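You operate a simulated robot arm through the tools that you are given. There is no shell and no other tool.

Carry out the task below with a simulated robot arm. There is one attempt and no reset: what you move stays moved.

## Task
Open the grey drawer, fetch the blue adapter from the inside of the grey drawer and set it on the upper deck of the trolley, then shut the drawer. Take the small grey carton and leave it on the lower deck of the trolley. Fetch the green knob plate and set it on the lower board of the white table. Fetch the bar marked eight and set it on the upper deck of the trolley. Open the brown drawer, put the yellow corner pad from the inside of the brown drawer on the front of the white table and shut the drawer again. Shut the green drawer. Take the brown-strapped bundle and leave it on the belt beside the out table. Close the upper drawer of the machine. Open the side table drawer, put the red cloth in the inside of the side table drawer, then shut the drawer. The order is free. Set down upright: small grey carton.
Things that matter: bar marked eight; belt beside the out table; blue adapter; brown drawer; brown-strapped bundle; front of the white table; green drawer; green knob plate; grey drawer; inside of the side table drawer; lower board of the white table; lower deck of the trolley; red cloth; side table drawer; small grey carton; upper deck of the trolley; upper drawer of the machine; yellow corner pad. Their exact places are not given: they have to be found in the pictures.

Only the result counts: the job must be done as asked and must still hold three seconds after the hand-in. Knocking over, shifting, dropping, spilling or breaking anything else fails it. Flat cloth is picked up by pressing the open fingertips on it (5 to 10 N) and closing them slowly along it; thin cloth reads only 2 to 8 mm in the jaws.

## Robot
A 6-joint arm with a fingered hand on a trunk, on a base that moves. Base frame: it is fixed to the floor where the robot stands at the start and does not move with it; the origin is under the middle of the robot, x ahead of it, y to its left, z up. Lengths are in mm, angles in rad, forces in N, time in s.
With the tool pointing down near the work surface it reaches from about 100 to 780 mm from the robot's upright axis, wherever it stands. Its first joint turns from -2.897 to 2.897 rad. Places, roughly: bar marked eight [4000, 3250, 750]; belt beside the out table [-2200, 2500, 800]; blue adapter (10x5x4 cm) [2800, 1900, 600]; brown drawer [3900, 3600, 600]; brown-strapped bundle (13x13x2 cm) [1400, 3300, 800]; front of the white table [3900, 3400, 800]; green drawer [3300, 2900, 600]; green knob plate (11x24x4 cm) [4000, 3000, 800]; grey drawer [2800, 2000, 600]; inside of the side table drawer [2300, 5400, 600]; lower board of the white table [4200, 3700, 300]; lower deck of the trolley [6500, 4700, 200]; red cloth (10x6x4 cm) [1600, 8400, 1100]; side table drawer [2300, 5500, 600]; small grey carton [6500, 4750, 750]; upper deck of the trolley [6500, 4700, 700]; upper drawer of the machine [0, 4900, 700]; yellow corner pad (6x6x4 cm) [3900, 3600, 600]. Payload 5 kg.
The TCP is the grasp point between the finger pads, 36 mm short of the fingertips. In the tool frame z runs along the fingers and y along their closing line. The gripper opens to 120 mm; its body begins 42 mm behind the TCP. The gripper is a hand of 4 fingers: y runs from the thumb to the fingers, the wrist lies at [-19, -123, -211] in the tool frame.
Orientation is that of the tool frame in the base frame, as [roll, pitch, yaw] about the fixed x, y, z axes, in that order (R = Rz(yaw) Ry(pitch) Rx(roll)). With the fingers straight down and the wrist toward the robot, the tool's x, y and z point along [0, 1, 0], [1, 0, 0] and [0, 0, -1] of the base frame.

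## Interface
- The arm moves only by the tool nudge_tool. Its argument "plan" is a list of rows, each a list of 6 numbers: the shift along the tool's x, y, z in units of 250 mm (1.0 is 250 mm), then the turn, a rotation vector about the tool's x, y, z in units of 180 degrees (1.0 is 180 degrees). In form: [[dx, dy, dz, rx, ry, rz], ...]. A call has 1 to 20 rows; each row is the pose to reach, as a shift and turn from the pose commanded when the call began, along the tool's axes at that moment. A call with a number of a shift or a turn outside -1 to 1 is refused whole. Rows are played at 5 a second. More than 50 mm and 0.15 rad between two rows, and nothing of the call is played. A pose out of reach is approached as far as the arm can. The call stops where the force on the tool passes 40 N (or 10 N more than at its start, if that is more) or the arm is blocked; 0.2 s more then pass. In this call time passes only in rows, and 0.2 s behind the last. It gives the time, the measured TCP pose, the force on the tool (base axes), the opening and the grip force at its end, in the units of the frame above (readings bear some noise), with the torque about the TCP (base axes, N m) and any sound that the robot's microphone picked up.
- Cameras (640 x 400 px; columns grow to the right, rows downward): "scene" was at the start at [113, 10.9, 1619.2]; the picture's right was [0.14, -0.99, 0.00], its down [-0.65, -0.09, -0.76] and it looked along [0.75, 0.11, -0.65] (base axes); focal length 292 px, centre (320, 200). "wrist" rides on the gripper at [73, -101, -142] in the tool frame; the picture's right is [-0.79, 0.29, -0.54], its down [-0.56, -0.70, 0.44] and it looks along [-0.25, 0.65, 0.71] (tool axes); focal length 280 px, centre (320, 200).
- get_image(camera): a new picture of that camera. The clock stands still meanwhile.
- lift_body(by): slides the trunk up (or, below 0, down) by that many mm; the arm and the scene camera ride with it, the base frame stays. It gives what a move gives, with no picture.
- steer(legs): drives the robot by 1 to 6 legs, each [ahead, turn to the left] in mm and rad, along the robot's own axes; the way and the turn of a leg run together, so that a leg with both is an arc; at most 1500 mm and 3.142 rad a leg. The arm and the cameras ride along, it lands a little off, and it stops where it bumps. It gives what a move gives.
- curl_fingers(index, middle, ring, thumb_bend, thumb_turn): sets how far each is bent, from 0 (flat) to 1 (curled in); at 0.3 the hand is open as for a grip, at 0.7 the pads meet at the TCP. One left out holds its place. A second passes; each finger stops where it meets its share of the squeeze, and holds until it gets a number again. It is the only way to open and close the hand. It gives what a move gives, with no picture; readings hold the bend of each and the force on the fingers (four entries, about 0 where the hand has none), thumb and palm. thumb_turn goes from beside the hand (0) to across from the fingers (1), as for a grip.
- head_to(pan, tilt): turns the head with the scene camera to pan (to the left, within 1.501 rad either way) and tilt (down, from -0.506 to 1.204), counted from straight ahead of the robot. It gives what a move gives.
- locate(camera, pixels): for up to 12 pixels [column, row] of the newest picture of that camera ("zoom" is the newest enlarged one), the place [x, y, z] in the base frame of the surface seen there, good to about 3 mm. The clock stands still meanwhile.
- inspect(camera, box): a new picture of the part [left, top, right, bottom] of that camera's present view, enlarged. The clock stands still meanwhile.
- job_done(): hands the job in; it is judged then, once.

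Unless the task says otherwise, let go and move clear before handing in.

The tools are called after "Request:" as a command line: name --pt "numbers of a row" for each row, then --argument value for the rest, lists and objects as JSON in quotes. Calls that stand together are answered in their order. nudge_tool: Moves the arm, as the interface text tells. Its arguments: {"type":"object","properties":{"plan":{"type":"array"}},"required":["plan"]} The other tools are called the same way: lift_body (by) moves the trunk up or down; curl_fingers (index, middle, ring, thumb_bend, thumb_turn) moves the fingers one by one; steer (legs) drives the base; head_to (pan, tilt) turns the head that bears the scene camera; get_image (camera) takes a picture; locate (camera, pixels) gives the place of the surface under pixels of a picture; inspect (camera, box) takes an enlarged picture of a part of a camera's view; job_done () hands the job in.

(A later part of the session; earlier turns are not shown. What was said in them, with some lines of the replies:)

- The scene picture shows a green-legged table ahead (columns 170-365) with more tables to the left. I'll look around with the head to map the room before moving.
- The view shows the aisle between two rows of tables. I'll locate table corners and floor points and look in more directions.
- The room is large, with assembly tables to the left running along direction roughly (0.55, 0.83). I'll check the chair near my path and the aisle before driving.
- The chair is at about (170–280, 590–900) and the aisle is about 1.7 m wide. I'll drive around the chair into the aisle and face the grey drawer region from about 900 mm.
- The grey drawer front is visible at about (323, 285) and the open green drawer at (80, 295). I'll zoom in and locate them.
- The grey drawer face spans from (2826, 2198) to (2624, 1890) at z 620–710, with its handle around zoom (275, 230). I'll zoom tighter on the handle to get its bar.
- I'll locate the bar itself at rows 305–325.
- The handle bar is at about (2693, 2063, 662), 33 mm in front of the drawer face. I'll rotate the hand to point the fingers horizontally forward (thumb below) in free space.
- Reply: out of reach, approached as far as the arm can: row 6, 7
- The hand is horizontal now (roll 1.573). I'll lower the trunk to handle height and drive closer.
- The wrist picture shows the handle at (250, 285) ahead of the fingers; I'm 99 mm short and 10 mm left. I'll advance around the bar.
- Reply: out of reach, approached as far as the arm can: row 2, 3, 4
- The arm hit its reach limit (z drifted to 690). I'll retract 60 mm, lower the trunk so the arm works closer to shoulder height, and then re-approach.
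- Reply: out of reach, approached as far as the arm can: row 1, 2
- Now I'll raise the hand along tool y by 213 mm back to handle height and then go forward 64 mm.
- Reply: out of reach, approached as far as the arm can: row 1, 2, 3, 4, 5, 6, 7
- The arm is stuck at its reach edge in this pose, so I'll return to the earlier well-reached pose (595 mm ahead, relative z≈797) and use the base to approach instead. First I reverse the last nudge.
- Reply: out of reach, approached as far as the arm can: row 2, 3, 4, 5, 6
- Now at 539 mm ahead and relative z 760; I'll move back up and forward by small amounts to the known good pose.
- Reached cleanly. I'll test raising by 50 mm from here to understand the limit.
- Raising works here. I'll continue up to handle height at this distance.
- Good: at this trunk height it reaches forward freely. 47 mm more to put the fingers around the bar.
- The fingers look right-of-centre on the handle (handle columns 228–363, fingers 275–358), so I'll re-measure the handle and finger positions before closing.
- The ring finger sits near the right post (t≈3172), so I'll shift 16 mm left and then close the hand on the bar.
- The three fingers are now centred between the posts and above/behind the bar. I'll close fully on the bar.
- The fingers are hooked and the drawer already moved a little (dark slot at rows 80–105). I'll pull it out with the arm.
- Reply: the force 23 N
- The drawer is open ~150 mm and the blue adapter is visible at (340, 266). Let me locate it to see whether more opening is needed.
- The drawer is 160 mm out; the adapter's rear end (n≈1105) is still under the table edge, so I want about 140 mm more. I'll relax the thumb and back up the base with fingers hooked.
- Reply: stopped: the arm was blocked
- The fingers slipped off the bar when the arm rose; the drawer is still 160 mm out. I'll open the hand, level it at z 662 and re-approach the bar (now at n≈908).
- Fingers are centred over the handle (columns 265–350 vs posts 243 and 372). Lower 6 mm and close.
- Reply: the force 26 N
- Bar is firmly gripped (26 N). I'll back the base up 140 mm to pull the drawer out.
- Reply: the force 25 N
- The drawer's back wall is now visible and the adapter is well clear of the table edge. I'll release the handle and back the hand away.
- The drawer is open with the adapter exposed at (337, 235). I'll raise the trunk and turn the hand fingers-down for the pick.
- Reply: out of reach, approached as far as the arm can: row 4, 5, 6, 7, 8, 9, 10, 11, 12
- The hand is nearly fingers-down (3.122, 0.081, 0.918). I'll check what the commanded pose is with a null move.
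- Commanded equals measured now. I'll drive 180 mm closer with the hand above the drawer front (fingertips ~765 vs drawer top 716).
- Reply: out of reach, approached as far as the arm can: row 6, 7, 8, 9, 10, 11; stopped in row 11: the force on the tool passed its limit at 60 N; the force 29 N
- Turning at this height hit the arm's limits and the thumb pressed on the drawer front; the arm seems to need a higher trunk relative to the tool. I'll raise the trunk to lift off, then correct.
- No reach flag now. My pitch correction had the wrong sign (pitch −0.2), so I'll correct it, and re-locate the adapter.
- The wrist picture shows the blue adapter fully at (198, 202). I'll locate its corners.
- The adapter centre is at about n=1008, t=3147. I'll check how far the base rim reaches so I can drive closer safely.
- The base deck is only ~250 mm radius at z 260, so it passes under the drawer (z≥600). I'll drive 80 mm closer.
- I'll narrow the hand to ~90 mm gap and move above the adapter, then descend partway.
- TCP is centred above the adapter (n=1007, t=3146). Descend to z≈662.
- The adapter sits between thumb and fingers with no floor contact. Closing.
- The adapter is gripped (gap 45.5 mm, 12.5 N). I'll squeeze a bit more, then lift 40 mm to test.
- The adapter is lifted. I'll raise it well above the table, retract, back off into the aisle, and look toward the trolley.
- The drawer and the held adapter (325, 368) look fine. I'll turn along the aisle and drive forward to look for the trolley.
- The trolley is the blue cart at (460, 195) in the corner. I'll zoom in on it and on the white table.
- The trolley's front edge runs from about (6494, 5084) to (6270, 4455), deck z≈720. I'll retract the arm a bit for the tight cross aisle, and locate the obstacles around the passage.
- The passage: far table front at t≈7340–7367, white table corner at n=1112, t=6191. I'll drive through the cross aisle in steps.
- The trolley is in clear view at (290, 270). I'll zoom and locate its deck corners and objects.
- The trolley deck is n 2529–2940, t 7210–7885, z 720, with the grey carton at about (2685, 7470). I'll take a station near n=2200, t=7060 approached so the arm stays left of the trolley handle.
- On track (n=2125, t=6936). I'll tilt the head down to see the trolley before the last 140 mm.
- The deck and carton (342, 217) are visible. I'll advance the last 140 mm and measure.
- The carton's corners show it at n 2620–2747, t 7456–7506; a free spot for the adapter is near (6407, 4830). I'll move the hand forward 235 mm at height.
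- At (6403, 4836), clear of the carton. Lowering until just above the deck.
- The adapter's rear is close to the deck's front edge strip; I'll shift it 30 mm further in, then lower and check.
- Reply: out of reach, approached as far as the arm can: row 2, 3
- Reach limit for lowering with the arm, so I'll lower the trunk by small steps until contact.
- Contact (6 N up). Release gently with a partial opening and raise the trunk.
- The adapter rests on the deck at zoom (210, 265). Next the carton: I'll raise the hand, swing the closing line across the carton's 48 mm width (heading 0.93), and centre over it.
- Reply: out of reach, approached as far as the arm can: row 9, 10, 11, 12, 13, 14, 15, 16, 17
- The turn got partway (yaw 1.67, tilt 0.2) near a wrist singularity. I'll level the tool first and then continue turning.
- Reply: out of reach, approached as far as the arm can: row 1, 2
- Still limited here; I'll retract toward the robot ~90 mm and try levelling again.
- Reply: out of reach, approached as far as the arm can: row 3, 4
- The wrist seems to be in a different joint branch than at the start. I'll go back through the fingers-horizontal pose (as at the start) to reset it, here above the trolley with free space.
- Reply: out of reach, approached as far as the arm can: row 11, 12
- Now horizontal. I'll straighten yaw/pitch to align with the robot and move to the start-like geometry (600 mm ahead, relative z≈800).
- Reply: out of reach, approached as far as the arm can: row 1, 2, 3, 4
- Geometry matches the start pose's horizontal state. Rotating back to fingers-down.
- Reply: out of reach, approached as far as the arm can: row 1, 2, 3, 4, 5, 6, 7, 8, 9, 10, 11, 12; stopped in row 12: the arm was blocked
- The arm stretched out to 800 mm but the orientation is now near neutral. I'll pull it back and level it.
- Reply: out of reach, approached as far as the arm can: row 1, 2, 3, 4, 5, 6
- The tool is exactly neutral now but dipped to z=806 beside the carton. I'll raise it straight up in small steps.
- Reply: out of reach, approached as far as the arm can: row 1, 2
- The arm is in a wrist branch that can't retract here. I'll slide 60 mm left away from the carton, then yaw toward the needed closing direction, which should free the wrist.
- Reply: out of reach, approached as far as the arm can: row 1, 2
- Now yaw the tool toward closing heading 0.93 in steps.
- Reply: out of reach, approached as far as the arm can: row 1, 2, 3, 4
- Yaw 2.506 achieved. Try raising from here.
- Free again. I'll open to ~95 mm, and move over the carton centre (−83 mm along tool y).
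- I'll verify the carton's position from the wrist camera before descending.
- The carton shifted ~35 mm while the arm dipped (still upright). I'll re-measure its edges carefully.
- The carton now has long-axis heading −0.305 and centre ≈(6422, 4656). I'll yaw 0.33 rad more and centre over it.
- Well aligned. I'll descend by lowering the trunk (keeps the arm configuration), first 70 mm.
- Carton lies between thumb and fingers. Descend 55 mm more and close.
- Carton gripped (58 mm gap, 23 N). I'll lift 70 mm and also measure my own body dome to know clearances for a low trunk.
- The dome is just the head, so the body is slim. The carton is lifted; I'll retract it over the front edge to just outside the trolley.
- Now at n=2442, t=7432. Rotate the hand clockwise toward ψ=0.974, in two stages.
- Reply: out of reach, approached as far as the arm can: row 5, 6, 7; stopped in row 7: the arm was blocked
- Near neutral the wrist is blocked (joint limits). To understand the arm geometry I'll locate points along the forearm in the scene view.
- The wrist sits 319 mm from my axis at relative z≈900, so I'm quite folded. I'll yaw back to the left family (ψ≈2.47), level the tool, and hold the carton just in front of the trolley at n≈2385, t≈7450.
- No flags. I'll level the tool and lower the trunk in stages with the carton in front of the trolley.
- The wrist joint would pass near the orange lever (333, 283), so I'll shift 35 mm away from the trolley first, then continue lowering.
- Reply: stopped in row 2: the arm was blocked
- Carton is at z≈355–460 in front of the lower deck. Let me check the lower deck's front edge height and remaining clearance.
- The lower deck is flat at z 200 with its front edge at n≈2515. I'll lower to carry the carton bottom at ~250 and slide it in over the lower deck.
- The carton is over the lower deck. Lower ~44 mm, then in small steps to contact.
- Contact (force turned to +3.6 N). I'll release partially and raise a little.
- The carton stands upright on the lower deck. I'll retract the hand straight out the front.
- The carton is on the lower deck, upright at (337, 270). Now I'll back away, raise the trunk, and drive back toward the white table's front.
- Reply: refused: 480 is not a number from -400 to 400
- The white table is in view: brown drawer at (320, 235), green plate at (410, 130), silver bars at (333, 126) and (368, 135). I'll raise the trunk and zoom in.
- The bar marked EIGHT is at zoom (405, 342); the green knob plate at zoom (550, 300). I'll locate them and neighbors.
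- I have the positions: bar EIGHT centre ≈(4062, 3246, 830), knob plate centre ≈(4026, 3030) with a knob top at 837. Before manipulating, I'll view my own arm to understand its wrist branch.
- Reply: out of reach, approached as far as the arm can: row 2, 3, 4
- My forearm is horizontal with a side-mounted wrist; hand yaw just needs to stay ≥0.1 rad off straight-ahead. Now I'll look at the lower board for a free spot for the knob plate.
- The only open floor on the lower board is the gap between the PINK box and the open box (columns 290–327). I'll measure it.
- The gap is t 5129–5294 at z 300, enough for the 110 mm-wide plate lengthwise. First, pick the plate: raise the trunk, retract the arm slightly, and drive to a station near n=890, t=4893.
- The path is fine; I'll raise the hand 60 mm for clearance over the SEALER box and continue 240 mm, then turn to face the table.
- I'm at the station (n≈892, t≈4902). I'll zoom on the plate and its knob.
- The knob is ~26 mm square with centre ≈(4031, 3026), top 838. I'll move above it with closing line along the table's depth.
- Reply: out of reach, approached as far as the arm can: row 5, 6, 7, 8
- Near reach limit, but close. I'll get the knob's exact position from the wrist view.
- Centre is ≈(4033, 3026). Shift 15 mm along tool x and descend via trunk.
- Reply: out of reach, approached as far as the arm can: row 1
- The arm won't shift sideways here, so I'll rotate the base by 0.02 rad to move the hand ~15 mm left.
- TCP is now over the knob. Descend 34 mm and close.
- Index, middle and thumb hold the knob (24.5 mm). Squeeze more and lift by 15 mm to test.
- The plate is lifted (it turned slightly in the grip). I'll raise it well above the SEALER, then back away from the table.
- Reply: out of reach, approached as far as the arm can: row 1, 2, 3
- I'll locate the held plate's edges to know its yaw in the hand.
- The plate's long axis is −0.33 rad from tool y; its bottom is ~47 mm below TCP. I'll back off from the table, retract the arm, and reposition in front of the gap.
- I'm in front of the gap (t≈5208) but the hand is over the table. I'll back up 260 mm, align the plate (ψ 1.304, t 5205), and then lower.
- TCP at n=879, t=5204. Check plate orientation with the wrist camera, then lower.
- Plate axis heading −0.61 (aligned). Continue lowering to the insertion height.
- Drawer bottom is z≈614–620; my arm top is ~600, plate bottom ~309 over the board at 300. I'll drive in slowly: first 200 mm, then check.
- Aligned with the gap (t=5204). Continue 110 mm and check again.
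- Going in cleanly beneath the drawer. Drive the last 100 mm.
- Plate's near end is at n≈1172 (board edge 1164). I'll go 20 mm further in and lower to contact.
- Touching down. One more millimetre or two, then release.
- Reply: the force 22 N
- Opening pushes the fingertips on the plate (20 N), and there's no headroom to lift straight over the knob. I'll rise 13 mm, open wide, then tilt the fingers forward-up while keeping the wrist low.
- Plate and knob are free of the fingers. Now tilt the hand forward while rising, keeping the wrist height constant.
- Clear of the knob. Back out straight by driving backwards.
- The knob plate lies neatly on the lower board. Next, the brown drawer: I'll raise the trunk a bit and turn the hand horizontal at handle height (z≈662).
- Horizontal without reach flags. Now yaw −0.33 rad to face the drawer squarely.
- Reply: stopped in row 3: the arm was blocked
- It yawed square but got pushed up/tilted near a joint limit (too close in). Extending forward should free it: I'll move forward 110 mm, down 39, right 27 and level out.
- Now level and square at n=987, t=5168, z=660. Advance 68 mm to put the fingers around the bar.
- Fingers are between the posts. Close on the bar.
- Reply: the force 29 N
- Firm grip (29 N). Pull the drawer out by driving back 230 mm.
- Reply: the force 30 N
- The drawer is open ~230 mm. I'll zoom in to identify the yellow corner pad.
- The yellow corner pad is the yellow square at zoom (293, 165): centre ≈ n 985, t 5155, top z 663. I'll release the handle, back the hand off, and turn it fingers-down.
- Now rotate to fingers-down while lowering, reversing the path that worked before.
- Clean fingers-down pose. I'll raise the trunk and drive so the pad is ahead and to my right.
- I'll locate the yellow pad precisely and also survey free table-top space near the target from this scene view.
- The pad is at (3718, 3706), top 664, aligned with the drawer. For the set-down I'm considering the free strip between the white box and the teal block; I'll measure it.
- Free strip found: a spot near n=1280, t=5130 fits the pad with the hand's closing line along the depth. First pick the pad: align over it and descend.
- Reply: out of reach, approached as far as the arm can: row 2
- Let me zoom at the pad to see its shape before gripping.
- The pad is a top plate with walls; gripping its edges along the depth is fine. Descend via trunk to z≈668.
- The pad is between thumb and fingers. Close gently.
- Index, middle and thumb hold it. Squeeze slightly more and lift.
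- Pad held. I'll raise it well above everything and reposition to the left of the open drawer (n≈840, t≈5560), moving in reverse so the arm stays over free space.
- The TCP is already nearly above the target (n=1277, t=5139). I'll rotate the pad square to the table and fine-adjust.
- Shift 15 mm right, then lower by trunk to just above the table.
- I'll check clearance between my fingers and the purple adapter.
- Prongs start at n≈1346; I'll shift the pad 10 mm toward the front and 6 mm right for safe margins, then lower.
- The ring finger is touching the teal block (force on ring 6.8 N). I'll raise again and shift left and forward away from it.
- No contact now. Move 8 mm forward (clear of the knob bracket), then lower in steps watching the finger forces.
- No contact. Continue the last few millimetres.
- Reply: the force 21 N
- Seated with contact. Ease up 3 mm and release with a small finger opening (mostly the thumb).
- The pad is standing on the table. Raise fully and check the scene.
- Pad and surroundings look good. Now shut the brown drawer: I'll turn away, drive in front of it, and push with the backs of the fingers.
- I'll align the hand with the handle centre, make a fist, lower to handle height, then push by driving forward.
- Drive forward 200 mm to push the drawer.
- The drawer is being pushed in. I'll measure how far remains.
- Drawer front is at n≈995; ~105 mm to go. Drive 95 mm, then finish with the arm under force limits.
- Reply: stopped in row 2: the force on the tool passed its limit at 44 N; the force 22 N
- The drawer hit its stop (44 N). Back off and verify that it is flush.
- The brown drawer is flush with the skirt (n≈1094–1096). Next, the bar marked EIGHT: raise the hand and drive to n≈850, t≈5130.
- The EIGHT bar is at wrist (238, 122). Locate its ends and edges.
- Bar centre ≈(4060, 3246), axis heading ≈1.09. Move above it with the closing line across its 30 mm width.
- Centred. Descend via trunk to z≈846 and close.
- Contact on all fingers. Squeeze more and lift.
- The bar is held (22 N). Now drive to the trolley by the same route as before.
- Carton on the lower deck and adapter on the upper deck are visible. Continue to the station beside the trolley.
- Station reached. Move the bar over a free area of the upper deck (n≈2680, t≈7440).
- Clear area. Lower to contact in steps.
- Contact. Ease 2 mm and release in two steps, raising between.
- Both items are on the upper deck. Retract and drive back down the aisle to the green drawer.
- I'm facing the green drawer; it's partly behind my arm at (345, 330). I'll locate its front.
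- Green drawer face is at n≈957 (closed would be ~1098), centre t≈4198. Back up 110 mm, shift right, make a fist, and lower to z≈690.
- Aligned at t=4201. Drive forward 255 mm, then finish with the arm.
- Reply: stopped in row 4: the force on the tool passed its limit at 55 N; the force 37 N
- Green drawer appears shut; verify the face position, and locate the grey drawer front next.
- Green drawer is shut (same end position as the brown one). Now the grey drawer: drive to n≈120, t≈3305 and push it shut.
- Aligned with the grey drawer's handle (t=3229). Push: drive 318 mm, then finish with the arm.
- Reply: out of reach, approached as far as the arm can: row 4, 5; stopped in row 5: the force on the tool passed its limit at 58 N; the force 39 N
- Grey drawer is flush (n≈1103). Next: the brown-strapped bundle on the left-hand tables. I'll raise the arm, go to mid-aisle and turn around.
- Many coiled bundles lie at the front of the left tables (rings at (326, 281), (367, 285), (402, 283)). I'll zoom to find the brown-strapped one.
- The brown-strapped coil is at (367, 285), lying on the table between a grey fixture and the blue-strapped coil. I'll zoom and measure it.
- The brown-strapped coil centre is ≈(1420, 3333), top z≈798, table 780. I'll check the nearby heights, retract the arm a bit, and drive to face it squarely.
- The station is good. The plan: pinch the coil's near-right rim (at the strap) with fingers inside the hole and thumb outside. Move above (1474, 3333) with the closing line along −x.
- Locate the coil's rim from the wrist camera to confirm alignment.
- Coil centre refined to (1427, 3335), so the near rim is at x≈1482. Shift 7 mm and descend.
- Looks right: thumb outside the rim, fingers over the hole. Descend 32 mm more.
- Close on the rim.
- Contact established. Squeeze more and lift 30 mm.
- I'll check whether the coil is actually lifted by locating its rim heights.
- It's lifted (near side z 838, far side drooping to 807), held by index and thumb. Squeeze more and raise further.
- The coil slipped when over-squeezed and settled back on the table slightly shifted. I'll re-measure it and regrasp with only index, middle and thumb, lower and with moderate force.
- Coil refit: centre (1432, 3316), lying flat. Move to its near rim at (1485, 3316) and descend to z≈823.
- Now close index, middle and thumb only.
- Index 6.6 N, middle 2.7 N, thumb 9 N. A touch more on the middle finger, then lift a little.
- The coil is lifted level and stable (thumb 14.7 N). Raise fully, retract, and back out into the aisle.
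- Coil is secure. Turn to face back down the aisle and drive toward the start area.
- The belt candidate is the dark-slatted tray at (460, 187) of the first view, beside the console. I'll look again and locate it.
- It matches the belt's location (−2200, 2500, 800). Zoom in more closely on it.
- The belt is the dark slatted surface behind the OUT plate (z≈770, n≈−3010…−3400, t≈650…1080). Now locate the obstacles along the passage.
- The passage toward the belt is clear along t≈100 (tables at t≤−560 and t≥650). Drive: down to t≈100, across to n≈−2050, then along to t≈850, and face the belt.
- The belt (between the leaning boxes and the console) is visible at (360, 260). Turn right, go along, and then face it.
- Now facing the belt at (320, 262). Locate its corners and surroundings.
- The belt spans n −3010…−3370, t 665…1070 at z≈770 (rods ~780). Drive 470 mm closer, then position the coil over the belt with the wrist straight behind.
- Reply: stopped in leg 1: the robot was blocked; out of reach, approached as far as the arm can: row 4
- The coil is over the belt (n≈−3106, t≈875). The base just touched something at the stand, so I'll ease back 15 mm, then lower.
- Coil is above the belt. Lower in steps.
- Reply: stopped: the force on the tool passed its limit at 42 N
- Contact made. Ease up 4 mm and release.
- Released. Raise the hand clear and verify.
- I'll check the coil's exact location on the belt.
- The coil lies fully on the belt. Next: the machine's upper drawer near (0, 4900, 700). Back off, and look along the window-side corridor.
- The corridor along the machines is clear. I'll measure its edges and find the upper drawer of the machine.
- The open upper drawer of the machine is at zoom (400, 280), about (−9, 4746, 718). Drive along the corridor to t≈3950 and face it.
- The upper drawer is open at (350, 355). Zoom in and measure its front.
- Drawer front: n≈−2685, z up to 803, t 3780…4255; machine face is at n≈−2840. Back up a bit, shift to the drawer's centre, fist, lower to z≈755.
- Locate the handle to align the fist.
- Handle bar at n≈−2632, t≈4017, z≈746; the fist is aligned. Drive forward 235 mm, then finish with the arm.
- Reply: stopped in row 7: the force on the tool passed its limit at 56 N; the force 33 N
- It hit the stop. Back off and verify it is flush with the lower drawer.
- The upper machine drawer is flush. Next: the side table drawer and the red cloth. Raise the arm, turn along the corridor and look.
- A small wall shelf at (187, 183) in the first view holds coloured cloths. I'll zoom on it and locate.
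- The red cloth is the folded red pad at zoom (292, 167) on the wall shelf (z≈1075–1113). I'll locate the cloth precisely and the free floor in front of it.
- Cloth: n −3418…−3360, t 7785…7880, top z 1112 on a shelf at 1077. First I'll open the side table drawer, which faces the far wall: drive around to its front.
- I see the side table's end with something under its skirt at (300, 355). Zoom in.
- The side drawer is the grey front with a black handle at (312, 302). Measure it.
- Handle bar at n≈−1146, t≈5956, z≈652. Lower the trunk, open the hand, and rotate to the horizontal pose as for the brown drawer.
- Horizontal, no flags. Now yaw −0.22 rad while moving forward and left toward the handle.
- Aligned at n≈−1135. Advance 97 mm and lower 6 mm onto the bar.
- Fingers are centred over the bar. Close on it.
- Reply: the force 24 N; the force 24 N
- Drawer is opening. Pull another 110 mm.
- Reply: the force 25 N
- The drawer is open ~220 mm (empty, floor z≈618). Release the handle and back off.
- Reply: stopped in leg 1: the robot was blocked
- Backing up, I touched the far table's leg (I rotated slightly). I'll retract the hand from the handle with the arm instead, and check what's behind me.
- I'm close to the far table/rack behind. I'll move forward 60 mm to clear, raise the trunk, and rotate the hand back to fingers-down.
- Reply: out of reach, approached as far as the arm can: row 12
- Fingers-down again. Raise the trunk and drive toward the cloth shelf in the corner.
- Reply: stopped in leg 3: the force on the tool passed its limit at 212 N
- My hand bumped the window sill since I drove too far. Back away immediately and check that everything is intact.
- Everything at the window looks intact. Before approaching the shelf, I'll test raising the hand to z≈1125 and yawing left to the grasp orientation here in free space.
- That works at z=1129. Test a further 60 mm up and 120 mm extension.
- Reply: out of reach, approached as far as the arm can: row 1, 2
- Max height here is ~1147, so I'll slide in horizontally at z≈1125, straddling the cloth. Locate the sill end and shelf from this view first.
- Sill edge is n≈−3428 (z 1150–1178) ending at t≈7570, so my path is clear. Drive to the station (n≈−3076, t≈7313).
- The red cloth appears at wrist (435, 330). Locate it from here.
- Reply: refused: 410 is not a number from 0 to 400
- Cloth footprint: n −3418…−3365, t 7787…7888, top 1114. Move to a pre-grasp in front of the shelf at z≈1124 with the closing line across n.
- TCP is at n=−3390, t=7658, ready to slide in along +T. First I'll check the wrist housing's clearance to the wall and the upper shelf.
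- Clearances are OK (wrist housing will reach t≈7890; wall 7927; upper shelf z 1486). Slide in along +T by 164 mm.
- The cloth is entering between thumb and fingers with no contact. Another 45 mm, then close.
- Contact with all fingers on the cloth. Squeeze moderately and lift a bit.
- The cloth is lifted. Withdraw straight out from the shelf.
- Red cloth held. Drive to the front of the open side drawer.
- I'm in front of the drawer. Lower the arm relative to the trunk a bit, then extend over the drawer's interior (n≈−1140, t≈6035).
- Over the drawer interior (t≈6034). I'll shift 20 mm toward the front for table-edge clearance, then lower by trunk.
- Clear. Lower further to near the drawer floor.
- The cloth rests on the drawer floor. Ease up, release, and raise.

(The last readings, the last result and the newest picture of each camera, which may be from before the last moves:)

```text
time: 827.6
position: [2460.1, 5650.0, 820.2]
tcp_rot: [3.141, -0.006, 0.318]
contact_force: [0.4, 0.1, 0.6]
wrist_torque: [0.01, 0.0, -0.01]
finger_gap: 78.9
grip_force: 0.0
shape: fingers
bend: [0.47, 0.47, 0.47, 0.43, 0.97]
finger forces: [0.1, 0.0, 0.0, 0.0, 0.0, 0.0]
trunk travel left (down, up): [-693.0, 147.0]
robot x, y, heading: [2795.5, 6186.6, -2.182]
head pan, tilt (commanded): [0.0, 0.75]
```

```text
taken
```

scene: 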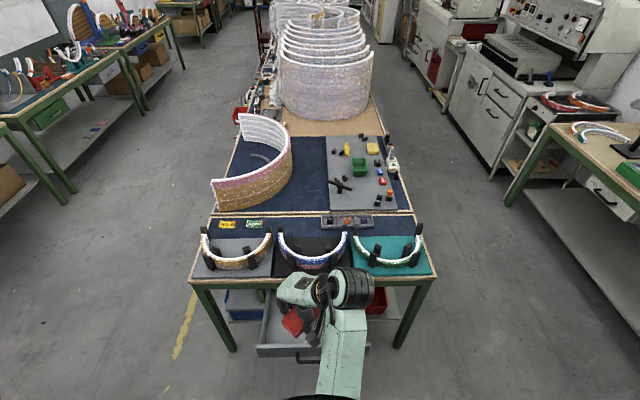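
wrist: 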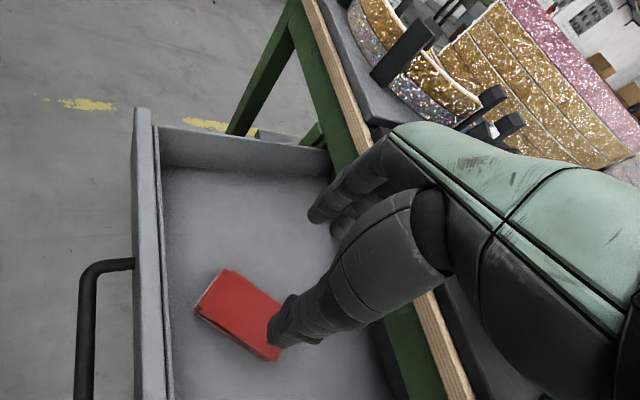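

The cloth lies in the drawer. Now bring the hand out in front of the drawer, align, and make a fist.

Request:
nudge_tool --pt "0.13 -0.1 0 0 0 0" --pt "0.26 -0.2 0 0 0 0.03" --pt "0.4 -0.31 0 0 0 0.07" --pt "0.53 -0.41 0 0 0 0.11" --pt "0.668 -0.515 0 0 0 0.15" --pt "0.668 -0.515 0 0 0 0.19"

Request:
curl_fingers --index 0.8 --middle 0.8 --ring 0.8 --thumb_bend 0.6

Request:
get_image --camera "scene"

```text
time: 829.2
position: [2557.1, 5799.0, 838.5]
tcp_rot: [3.102, 0.017, -0.286]
contact_force: [0.4, 0.0, -0.4]
wrist_torque: [0.01, -0.02, 0.02]
finger_gap: 79.4
grip_force: 0.1
shape: fingers
bend: [0.47, 0.47, 0.47, 0.43, 0.97]
finger forces: [0.0, 0.0, 0.1, 0.1, 0.0, 0.0]
trunk travel left (down, up): [-693.0, 147.0]
robot x, y, heading: [2795.0, 6185.9, -2.183]
head pan, tilt (commanded): [0.0, 0.75]
stopped in row 6: the arm was blocked; the commanded pose is now the measured one
```

```text
time: 830.2
position: [2557.2, 5799.0, 836.2]
tcp_rot: [3.106, 0.017, -0.284]
contact_force: [-0.5, -0.7, 0.1]
wrist_torque: [0.0, -0.04, 0.01]
finger_gap: 11.5
grip_force: 0.0
shape: fingers
bend: [0.8, 0.8, 0.8, 0.6, 0.97]
finger forces: [0.0, 0.1, 0.0, 0.0, 0.0, 0.0]
trunk travel left (down, up): [-693.0, 147.0]
robot x, y, heading: [2793.0, 6186.0, -2.181]
head pan, tilt (commanded): [0.0, 0.75]
```

```text
taken
```

scene: 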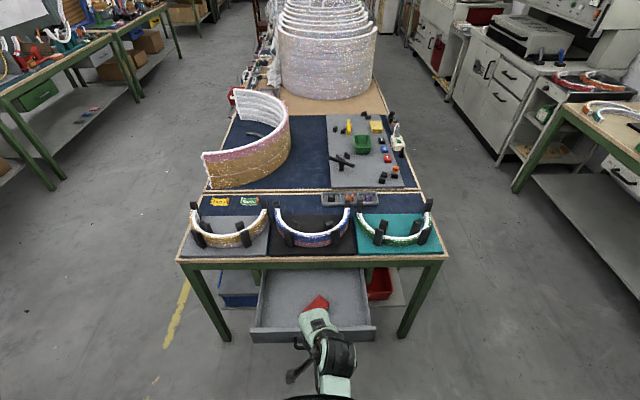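

Back up 60 mm for margin, lower to handle height, then push the drawer shut.

Request:
steer --legs '[[-60, 0]]'

Request:
lift_body --by -158

Request:
inspect --camera "scene" --box '[220, 190, 420, 315]'

```text
time: 831.2
position: [2591.8, 5849.5, 835.7]
tcp_rot: [3.106, 0.016, -0.283]
contact_force: [-0.5, -0.1, -0.4]
wrist_torque: [0.0, 0.01, -0.01]
finger_gap: 11.0
grip_force: 0.1
shape: fingers
bend: [0.8, 0.8, 0.8, 0.6, 0.97]
finger forces: [0.1, 0.0, 0.0, 0.0, 0.1, 0.1]
trunk travel left (down, up): [-693.0, 147.0]
robot x, y, heading: [2830.3, 6234.4, -2.181]
head pan, tilt (commanded): [0.0, 0.75]
```

```text
time: 833.1
position: [2590.6, 5847.5, 678.9]
tcp_rot: [3.102, 0.015, -0.283]
contact_force: [0.2, 0.6, 0.3]
wrist_torque: [-0.01, 0.0, -0.01]
finger_gap: 11.4
grip_force: 0.1
shape: fingers
bend: [0.8, 0.8, 0.8, 0.6, 0.97]
finger forces: [0.0, 0.0, 0.0, 0.0, 0.1, 0.0]
trunk travel left (down, up): [-535.0, 305.0]
robot x, y, heading: [2831.7, 6235.3, -2.178]
head pan, tilt (commanded): [0.0, 0.75]
```

```text
3.20 times, centred on (320, 252) of scene
```

zoom: 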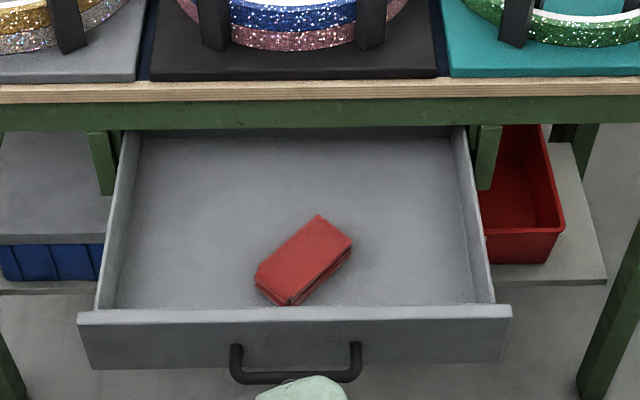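

Cloth is safely below the drawer's rim. Push: drive 292 mm, then finish with the arm.

Request:
steer --legs '[[200, 0], [92, 0]]'

Request:
nudge_tool --pt "0 0.04 0 0 0 0" --pt "0 0.08 0 0 0 0" --pt "0 0.12 0 0 0 0" --pt "0 0.16 0 0 0 0" --pt "0 0.2 0 0 0 0" --pt "0 0.24 0 0 0 0"

Request:
get_image --camera "scene"

```text
time: 835.5
position: [2423.1, 5608.2, 678.4]
tcp_rot: [3.103, 0.016, -0.282]
contact_force: [-0.4, 0.6, 0.4]
wrist_torque: [-0.05, -0.02, -0.01]
finger_gap: 11.0
grip_force: 0.0
shape: fingers
bend: [0.8, 0.8, 0.8, 0.6, 0.97]
finger forces: [0.1, 0.0, 0.0, 0.0, 0.0, 0.0]
trunk travel left (down, up): [-535.0, 305.0]
robot x, y, heading: [2661.8, 5994.9, -2.178]
head pan, tilt (commanded): [0.0, 0.75]
```

```text
time: 836.5
position: [2415.1, 5580.4, 683.7]
tcp_rot: [3.099, 0.009, -0.278]
contact_force: [11.0, 27.1, 21.4]
wrist_torque: [-1.05, 1.15, -0.74]
finger_gap: 11.4
grip_force: 18.2
shape: fingers
bend: [0.8, 0.8, 0.8, 0.6, 0.97]
finger forces: [0.0, 14.4, 22.1, 0.0, 0.0, 0.0]
out of reach, approached as far as the arm can: row 5
trunk travel left (down, up): [-535.0, 305.0]
robot x, y, heading: [2662.1, 5992.9, -2.179]
head pan, tilt (commanded): [0.0, 0.75]
stopped in row 5: the force on the tool passed its limit at 56 N (the readings are from after the stop); the commanded pose is now the measured one
```

```text
taken
```

scene: 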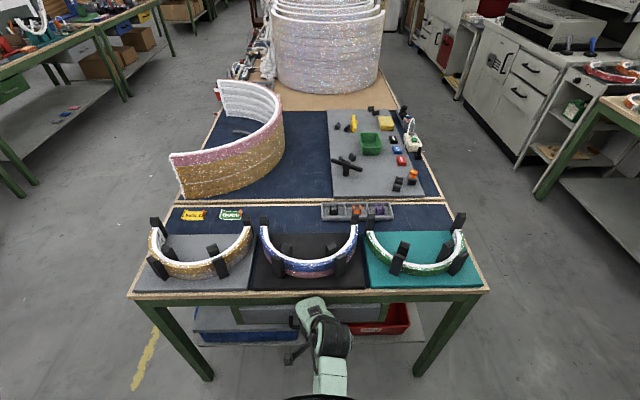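

It hit the stop. Back off and verify the side drawer is flush.

Request:
steer --legs '[[-220, 0]]'

Request:
inspect --camera "scene" --box '[220, 240, 420, 365]'

Request:
locate --camera "zoom" --pixels '[[80, 120], [200, 120], [400, 120], [480, 120], [200, 60], [400, 60], [50, 120], [500, 120]]'

```text
time: 838.4
position: [2541.7, 5760.9, 682.1]
tcp_rot: [3.1, 0.009, -0.276]
contact_force: [-0.7, -0.5, 0.4]
wrist_torque: [0.0, -0.01, -0.03]
finger_gap: 11.2
grip_force: 0.0
shape: fingers
bend: [0.8, 0.8, 0.8, 0.6, 0.97]
finger forces: [0.0, 0.0, 0.0, 0.1, 0.0, 0.0]
trunk travel left (down, up): [-535.0, 305.0]
robot x, y, heading: [2789.4, 6178.7, -2.181]
head pan, tilt (commanded): [0.0, 0.75]
```

```text
3.20 times, centred on (320, 302) of scene
```

zoom: 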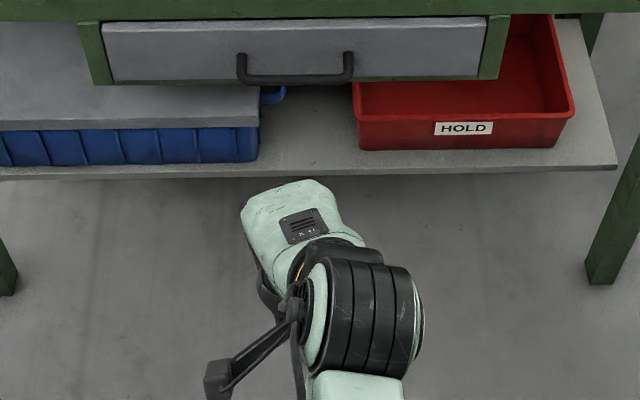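

```text
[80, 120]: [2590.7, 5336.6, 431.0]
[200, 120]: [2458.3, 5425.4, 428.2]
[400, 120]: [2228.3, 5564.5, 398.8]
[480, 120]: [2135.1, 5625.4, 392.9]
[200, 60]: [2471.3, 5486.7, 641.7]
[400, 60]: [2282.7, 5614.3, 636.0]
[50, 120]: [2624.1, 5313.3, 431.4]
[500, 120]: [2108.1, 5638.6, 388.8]
```

The side drawer is flush (t≈5926). All subtasks are done; I'll do a final visual check of the white table and trolley from here before handing in.

Request:
steer --legs '[[-60, 0], [0, 1.3]]'

Request:
head_to --pan 0.2 --tilt 0.3

Request:
get_image --camera "scene"

```text
time: 843.2
position: [3158.1, 5875.5, 681.7]
tcp_rot: [3.101, 0.01, 1.027]
contact_force: [-0.4, 0.3, 0.1]
wrist_torque: [-0.01, 0.04, 0.0]
finger_gap: 11.3
grip_force: 0.1
shape: fingers
bend: [0.8, 0.8, 0.8, 0.6, 0.97]
finger forces: [0.0, 0.0, 0.1, 0.0, 0.1, 0.0]
trunk travel left (down, up): [-535.0, 305.0]
robot x, y, heading: [2823.1, 6226.2, -0.877]
head pan, tilt (commanded): [0.0, 0.75]
```

```text
time: 844.1
position: [3157.9, 5877.8, 681.1]
tcp_rot: [3.1, 0.009, 1.026]
contact_force: [0.1, 0.3, 0.2]
wrist_torque: [0.01, 0.01, -0.04]
finger_gap: 11.4
grip_force: 0.0
shape: fingers
bend: [0.8, 0.8, 0.8, 0.6, 0.97]
finger forces: [0.0, 0.1, 0.0, 0.0, 0.0, 0.0]
trunk travel left (down, up): [-535.0, 305.0]
robot x, y, heading: [2822.8, 6225.2, -0.876]
head pan, tilt (commanded): [0.201, 0.3]
```

```text
taken
```

scene: 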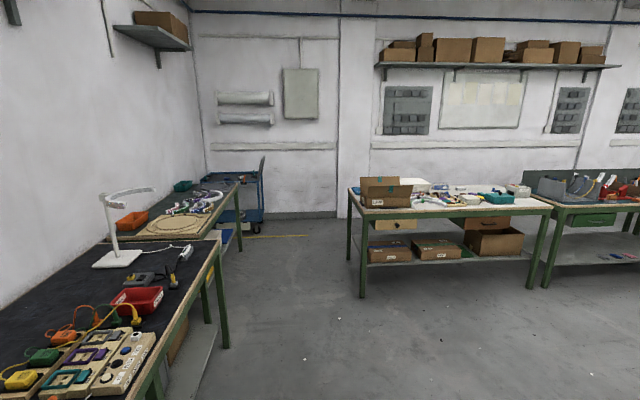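

Request:
inspect --camera "scene" --box '[340, 160, 580, 310]'

Request:
inspect --camera "scene" --box '[190, 140, 286, 240]'

Request:
inspect --camera "scene" --box '[430, 170, 540, 240]'

```text
2.67 times, centred on (460, 235) of scene
```

zoom: 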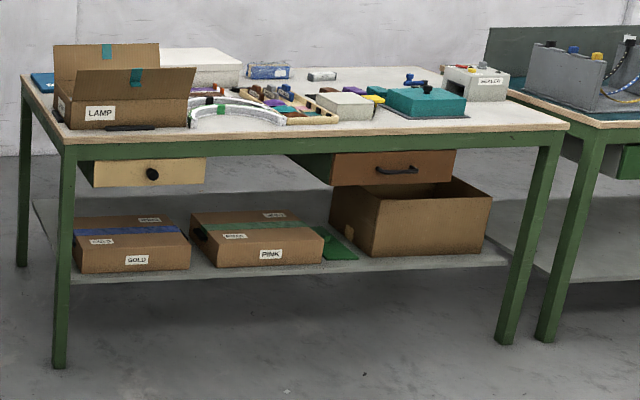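

```text
4.00 times, centred on (238, 190) of scene
```

zoom: 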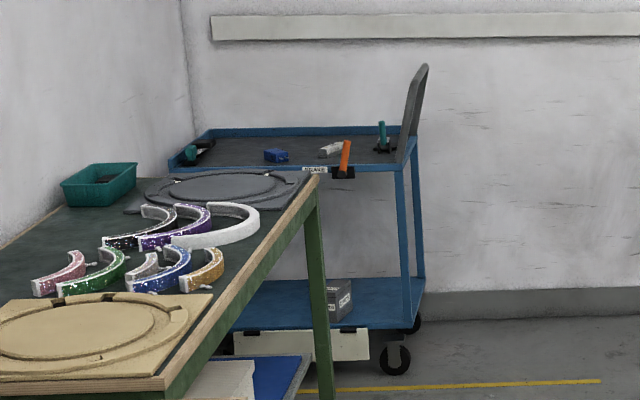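

```text
5.71 times, centred on (485, 205) of scene
```

zoom: 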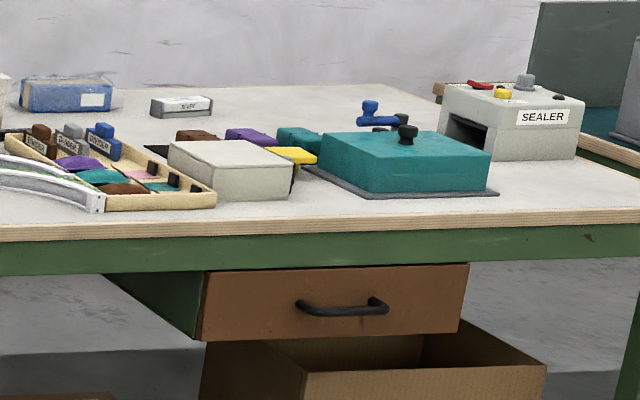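

All placements look right. I'll double-check that the brown drawer is flush from this angle.

Request:
locate --camera "zoom" --pixels '[[230, 310], [430, 290], [250, 250], [430, 245], [150, 300], [300, 290], [295, 157]]'

```text
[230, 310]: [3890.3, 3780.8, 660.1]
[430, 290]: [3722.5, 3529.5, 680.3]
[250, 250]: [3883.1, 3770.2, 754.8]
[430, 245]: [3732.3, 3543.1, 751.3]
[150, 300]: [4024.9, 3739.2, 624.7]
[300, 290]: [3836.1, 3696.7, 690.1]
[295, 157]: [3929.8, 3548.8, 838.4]
```

Everything checks out. The brown drawer is flush (face n≈1092, same as the skirt) and the yellow pad is standing on the white table. The bar and adapter are on the trolley's upper deck, and the carton is upright on the lower deck. The hand is empty and clear, so I'm handing in.

Request:
job_done

```text
The job is handed in.
```

I finished every item and handed the job in. From the pictures and readings everything was where you asked, but two risks could still fail the job.

| Item | Where it ended |
|---|---|
| Blue adapter | Upper deck of the trolley; grey drawer shut and flush |
| Small grey carton | Lower deck of the trolley, upright |
| Green knob plate | Lower board of the white table, in the gap beside the PINK box |
| Bar marked eight | Upper deck of the trolley |
| Yellow corner pad | White table, between the white box and the teal block; brown drawer shut and flush |
| Green drawer | Pushed to its stop; the face measured within a few millimetres of flush |
| Brown-strapped bundle | Fully on the belt, near its front edge |
| Upper drawer of the machine | Shut, level with the cabinet front |
| Red cloth | In the side table drawer, which is shut and flush |

- **The yellow pad's spot is a judgement call.** The rough position given for "front of the white table" was taken up by the teal block. I put the pad on the nearest free table surface, about 130 mm from that point.
- **I touched several things along the way.** I saw nothing displaced or broken afterwards, but I could not measure it:
  - The hand hit the window sill hard, at over 200 N.
  - The base bumped the far-wall table and the stand under the belt.
  - A finger pressed lightly on the teal block.
  - The carton slid about 35 mm, still upright, before I picked it up.
  - On the first try the bundle slipped and fell back onto its table, landing on a thin cable.
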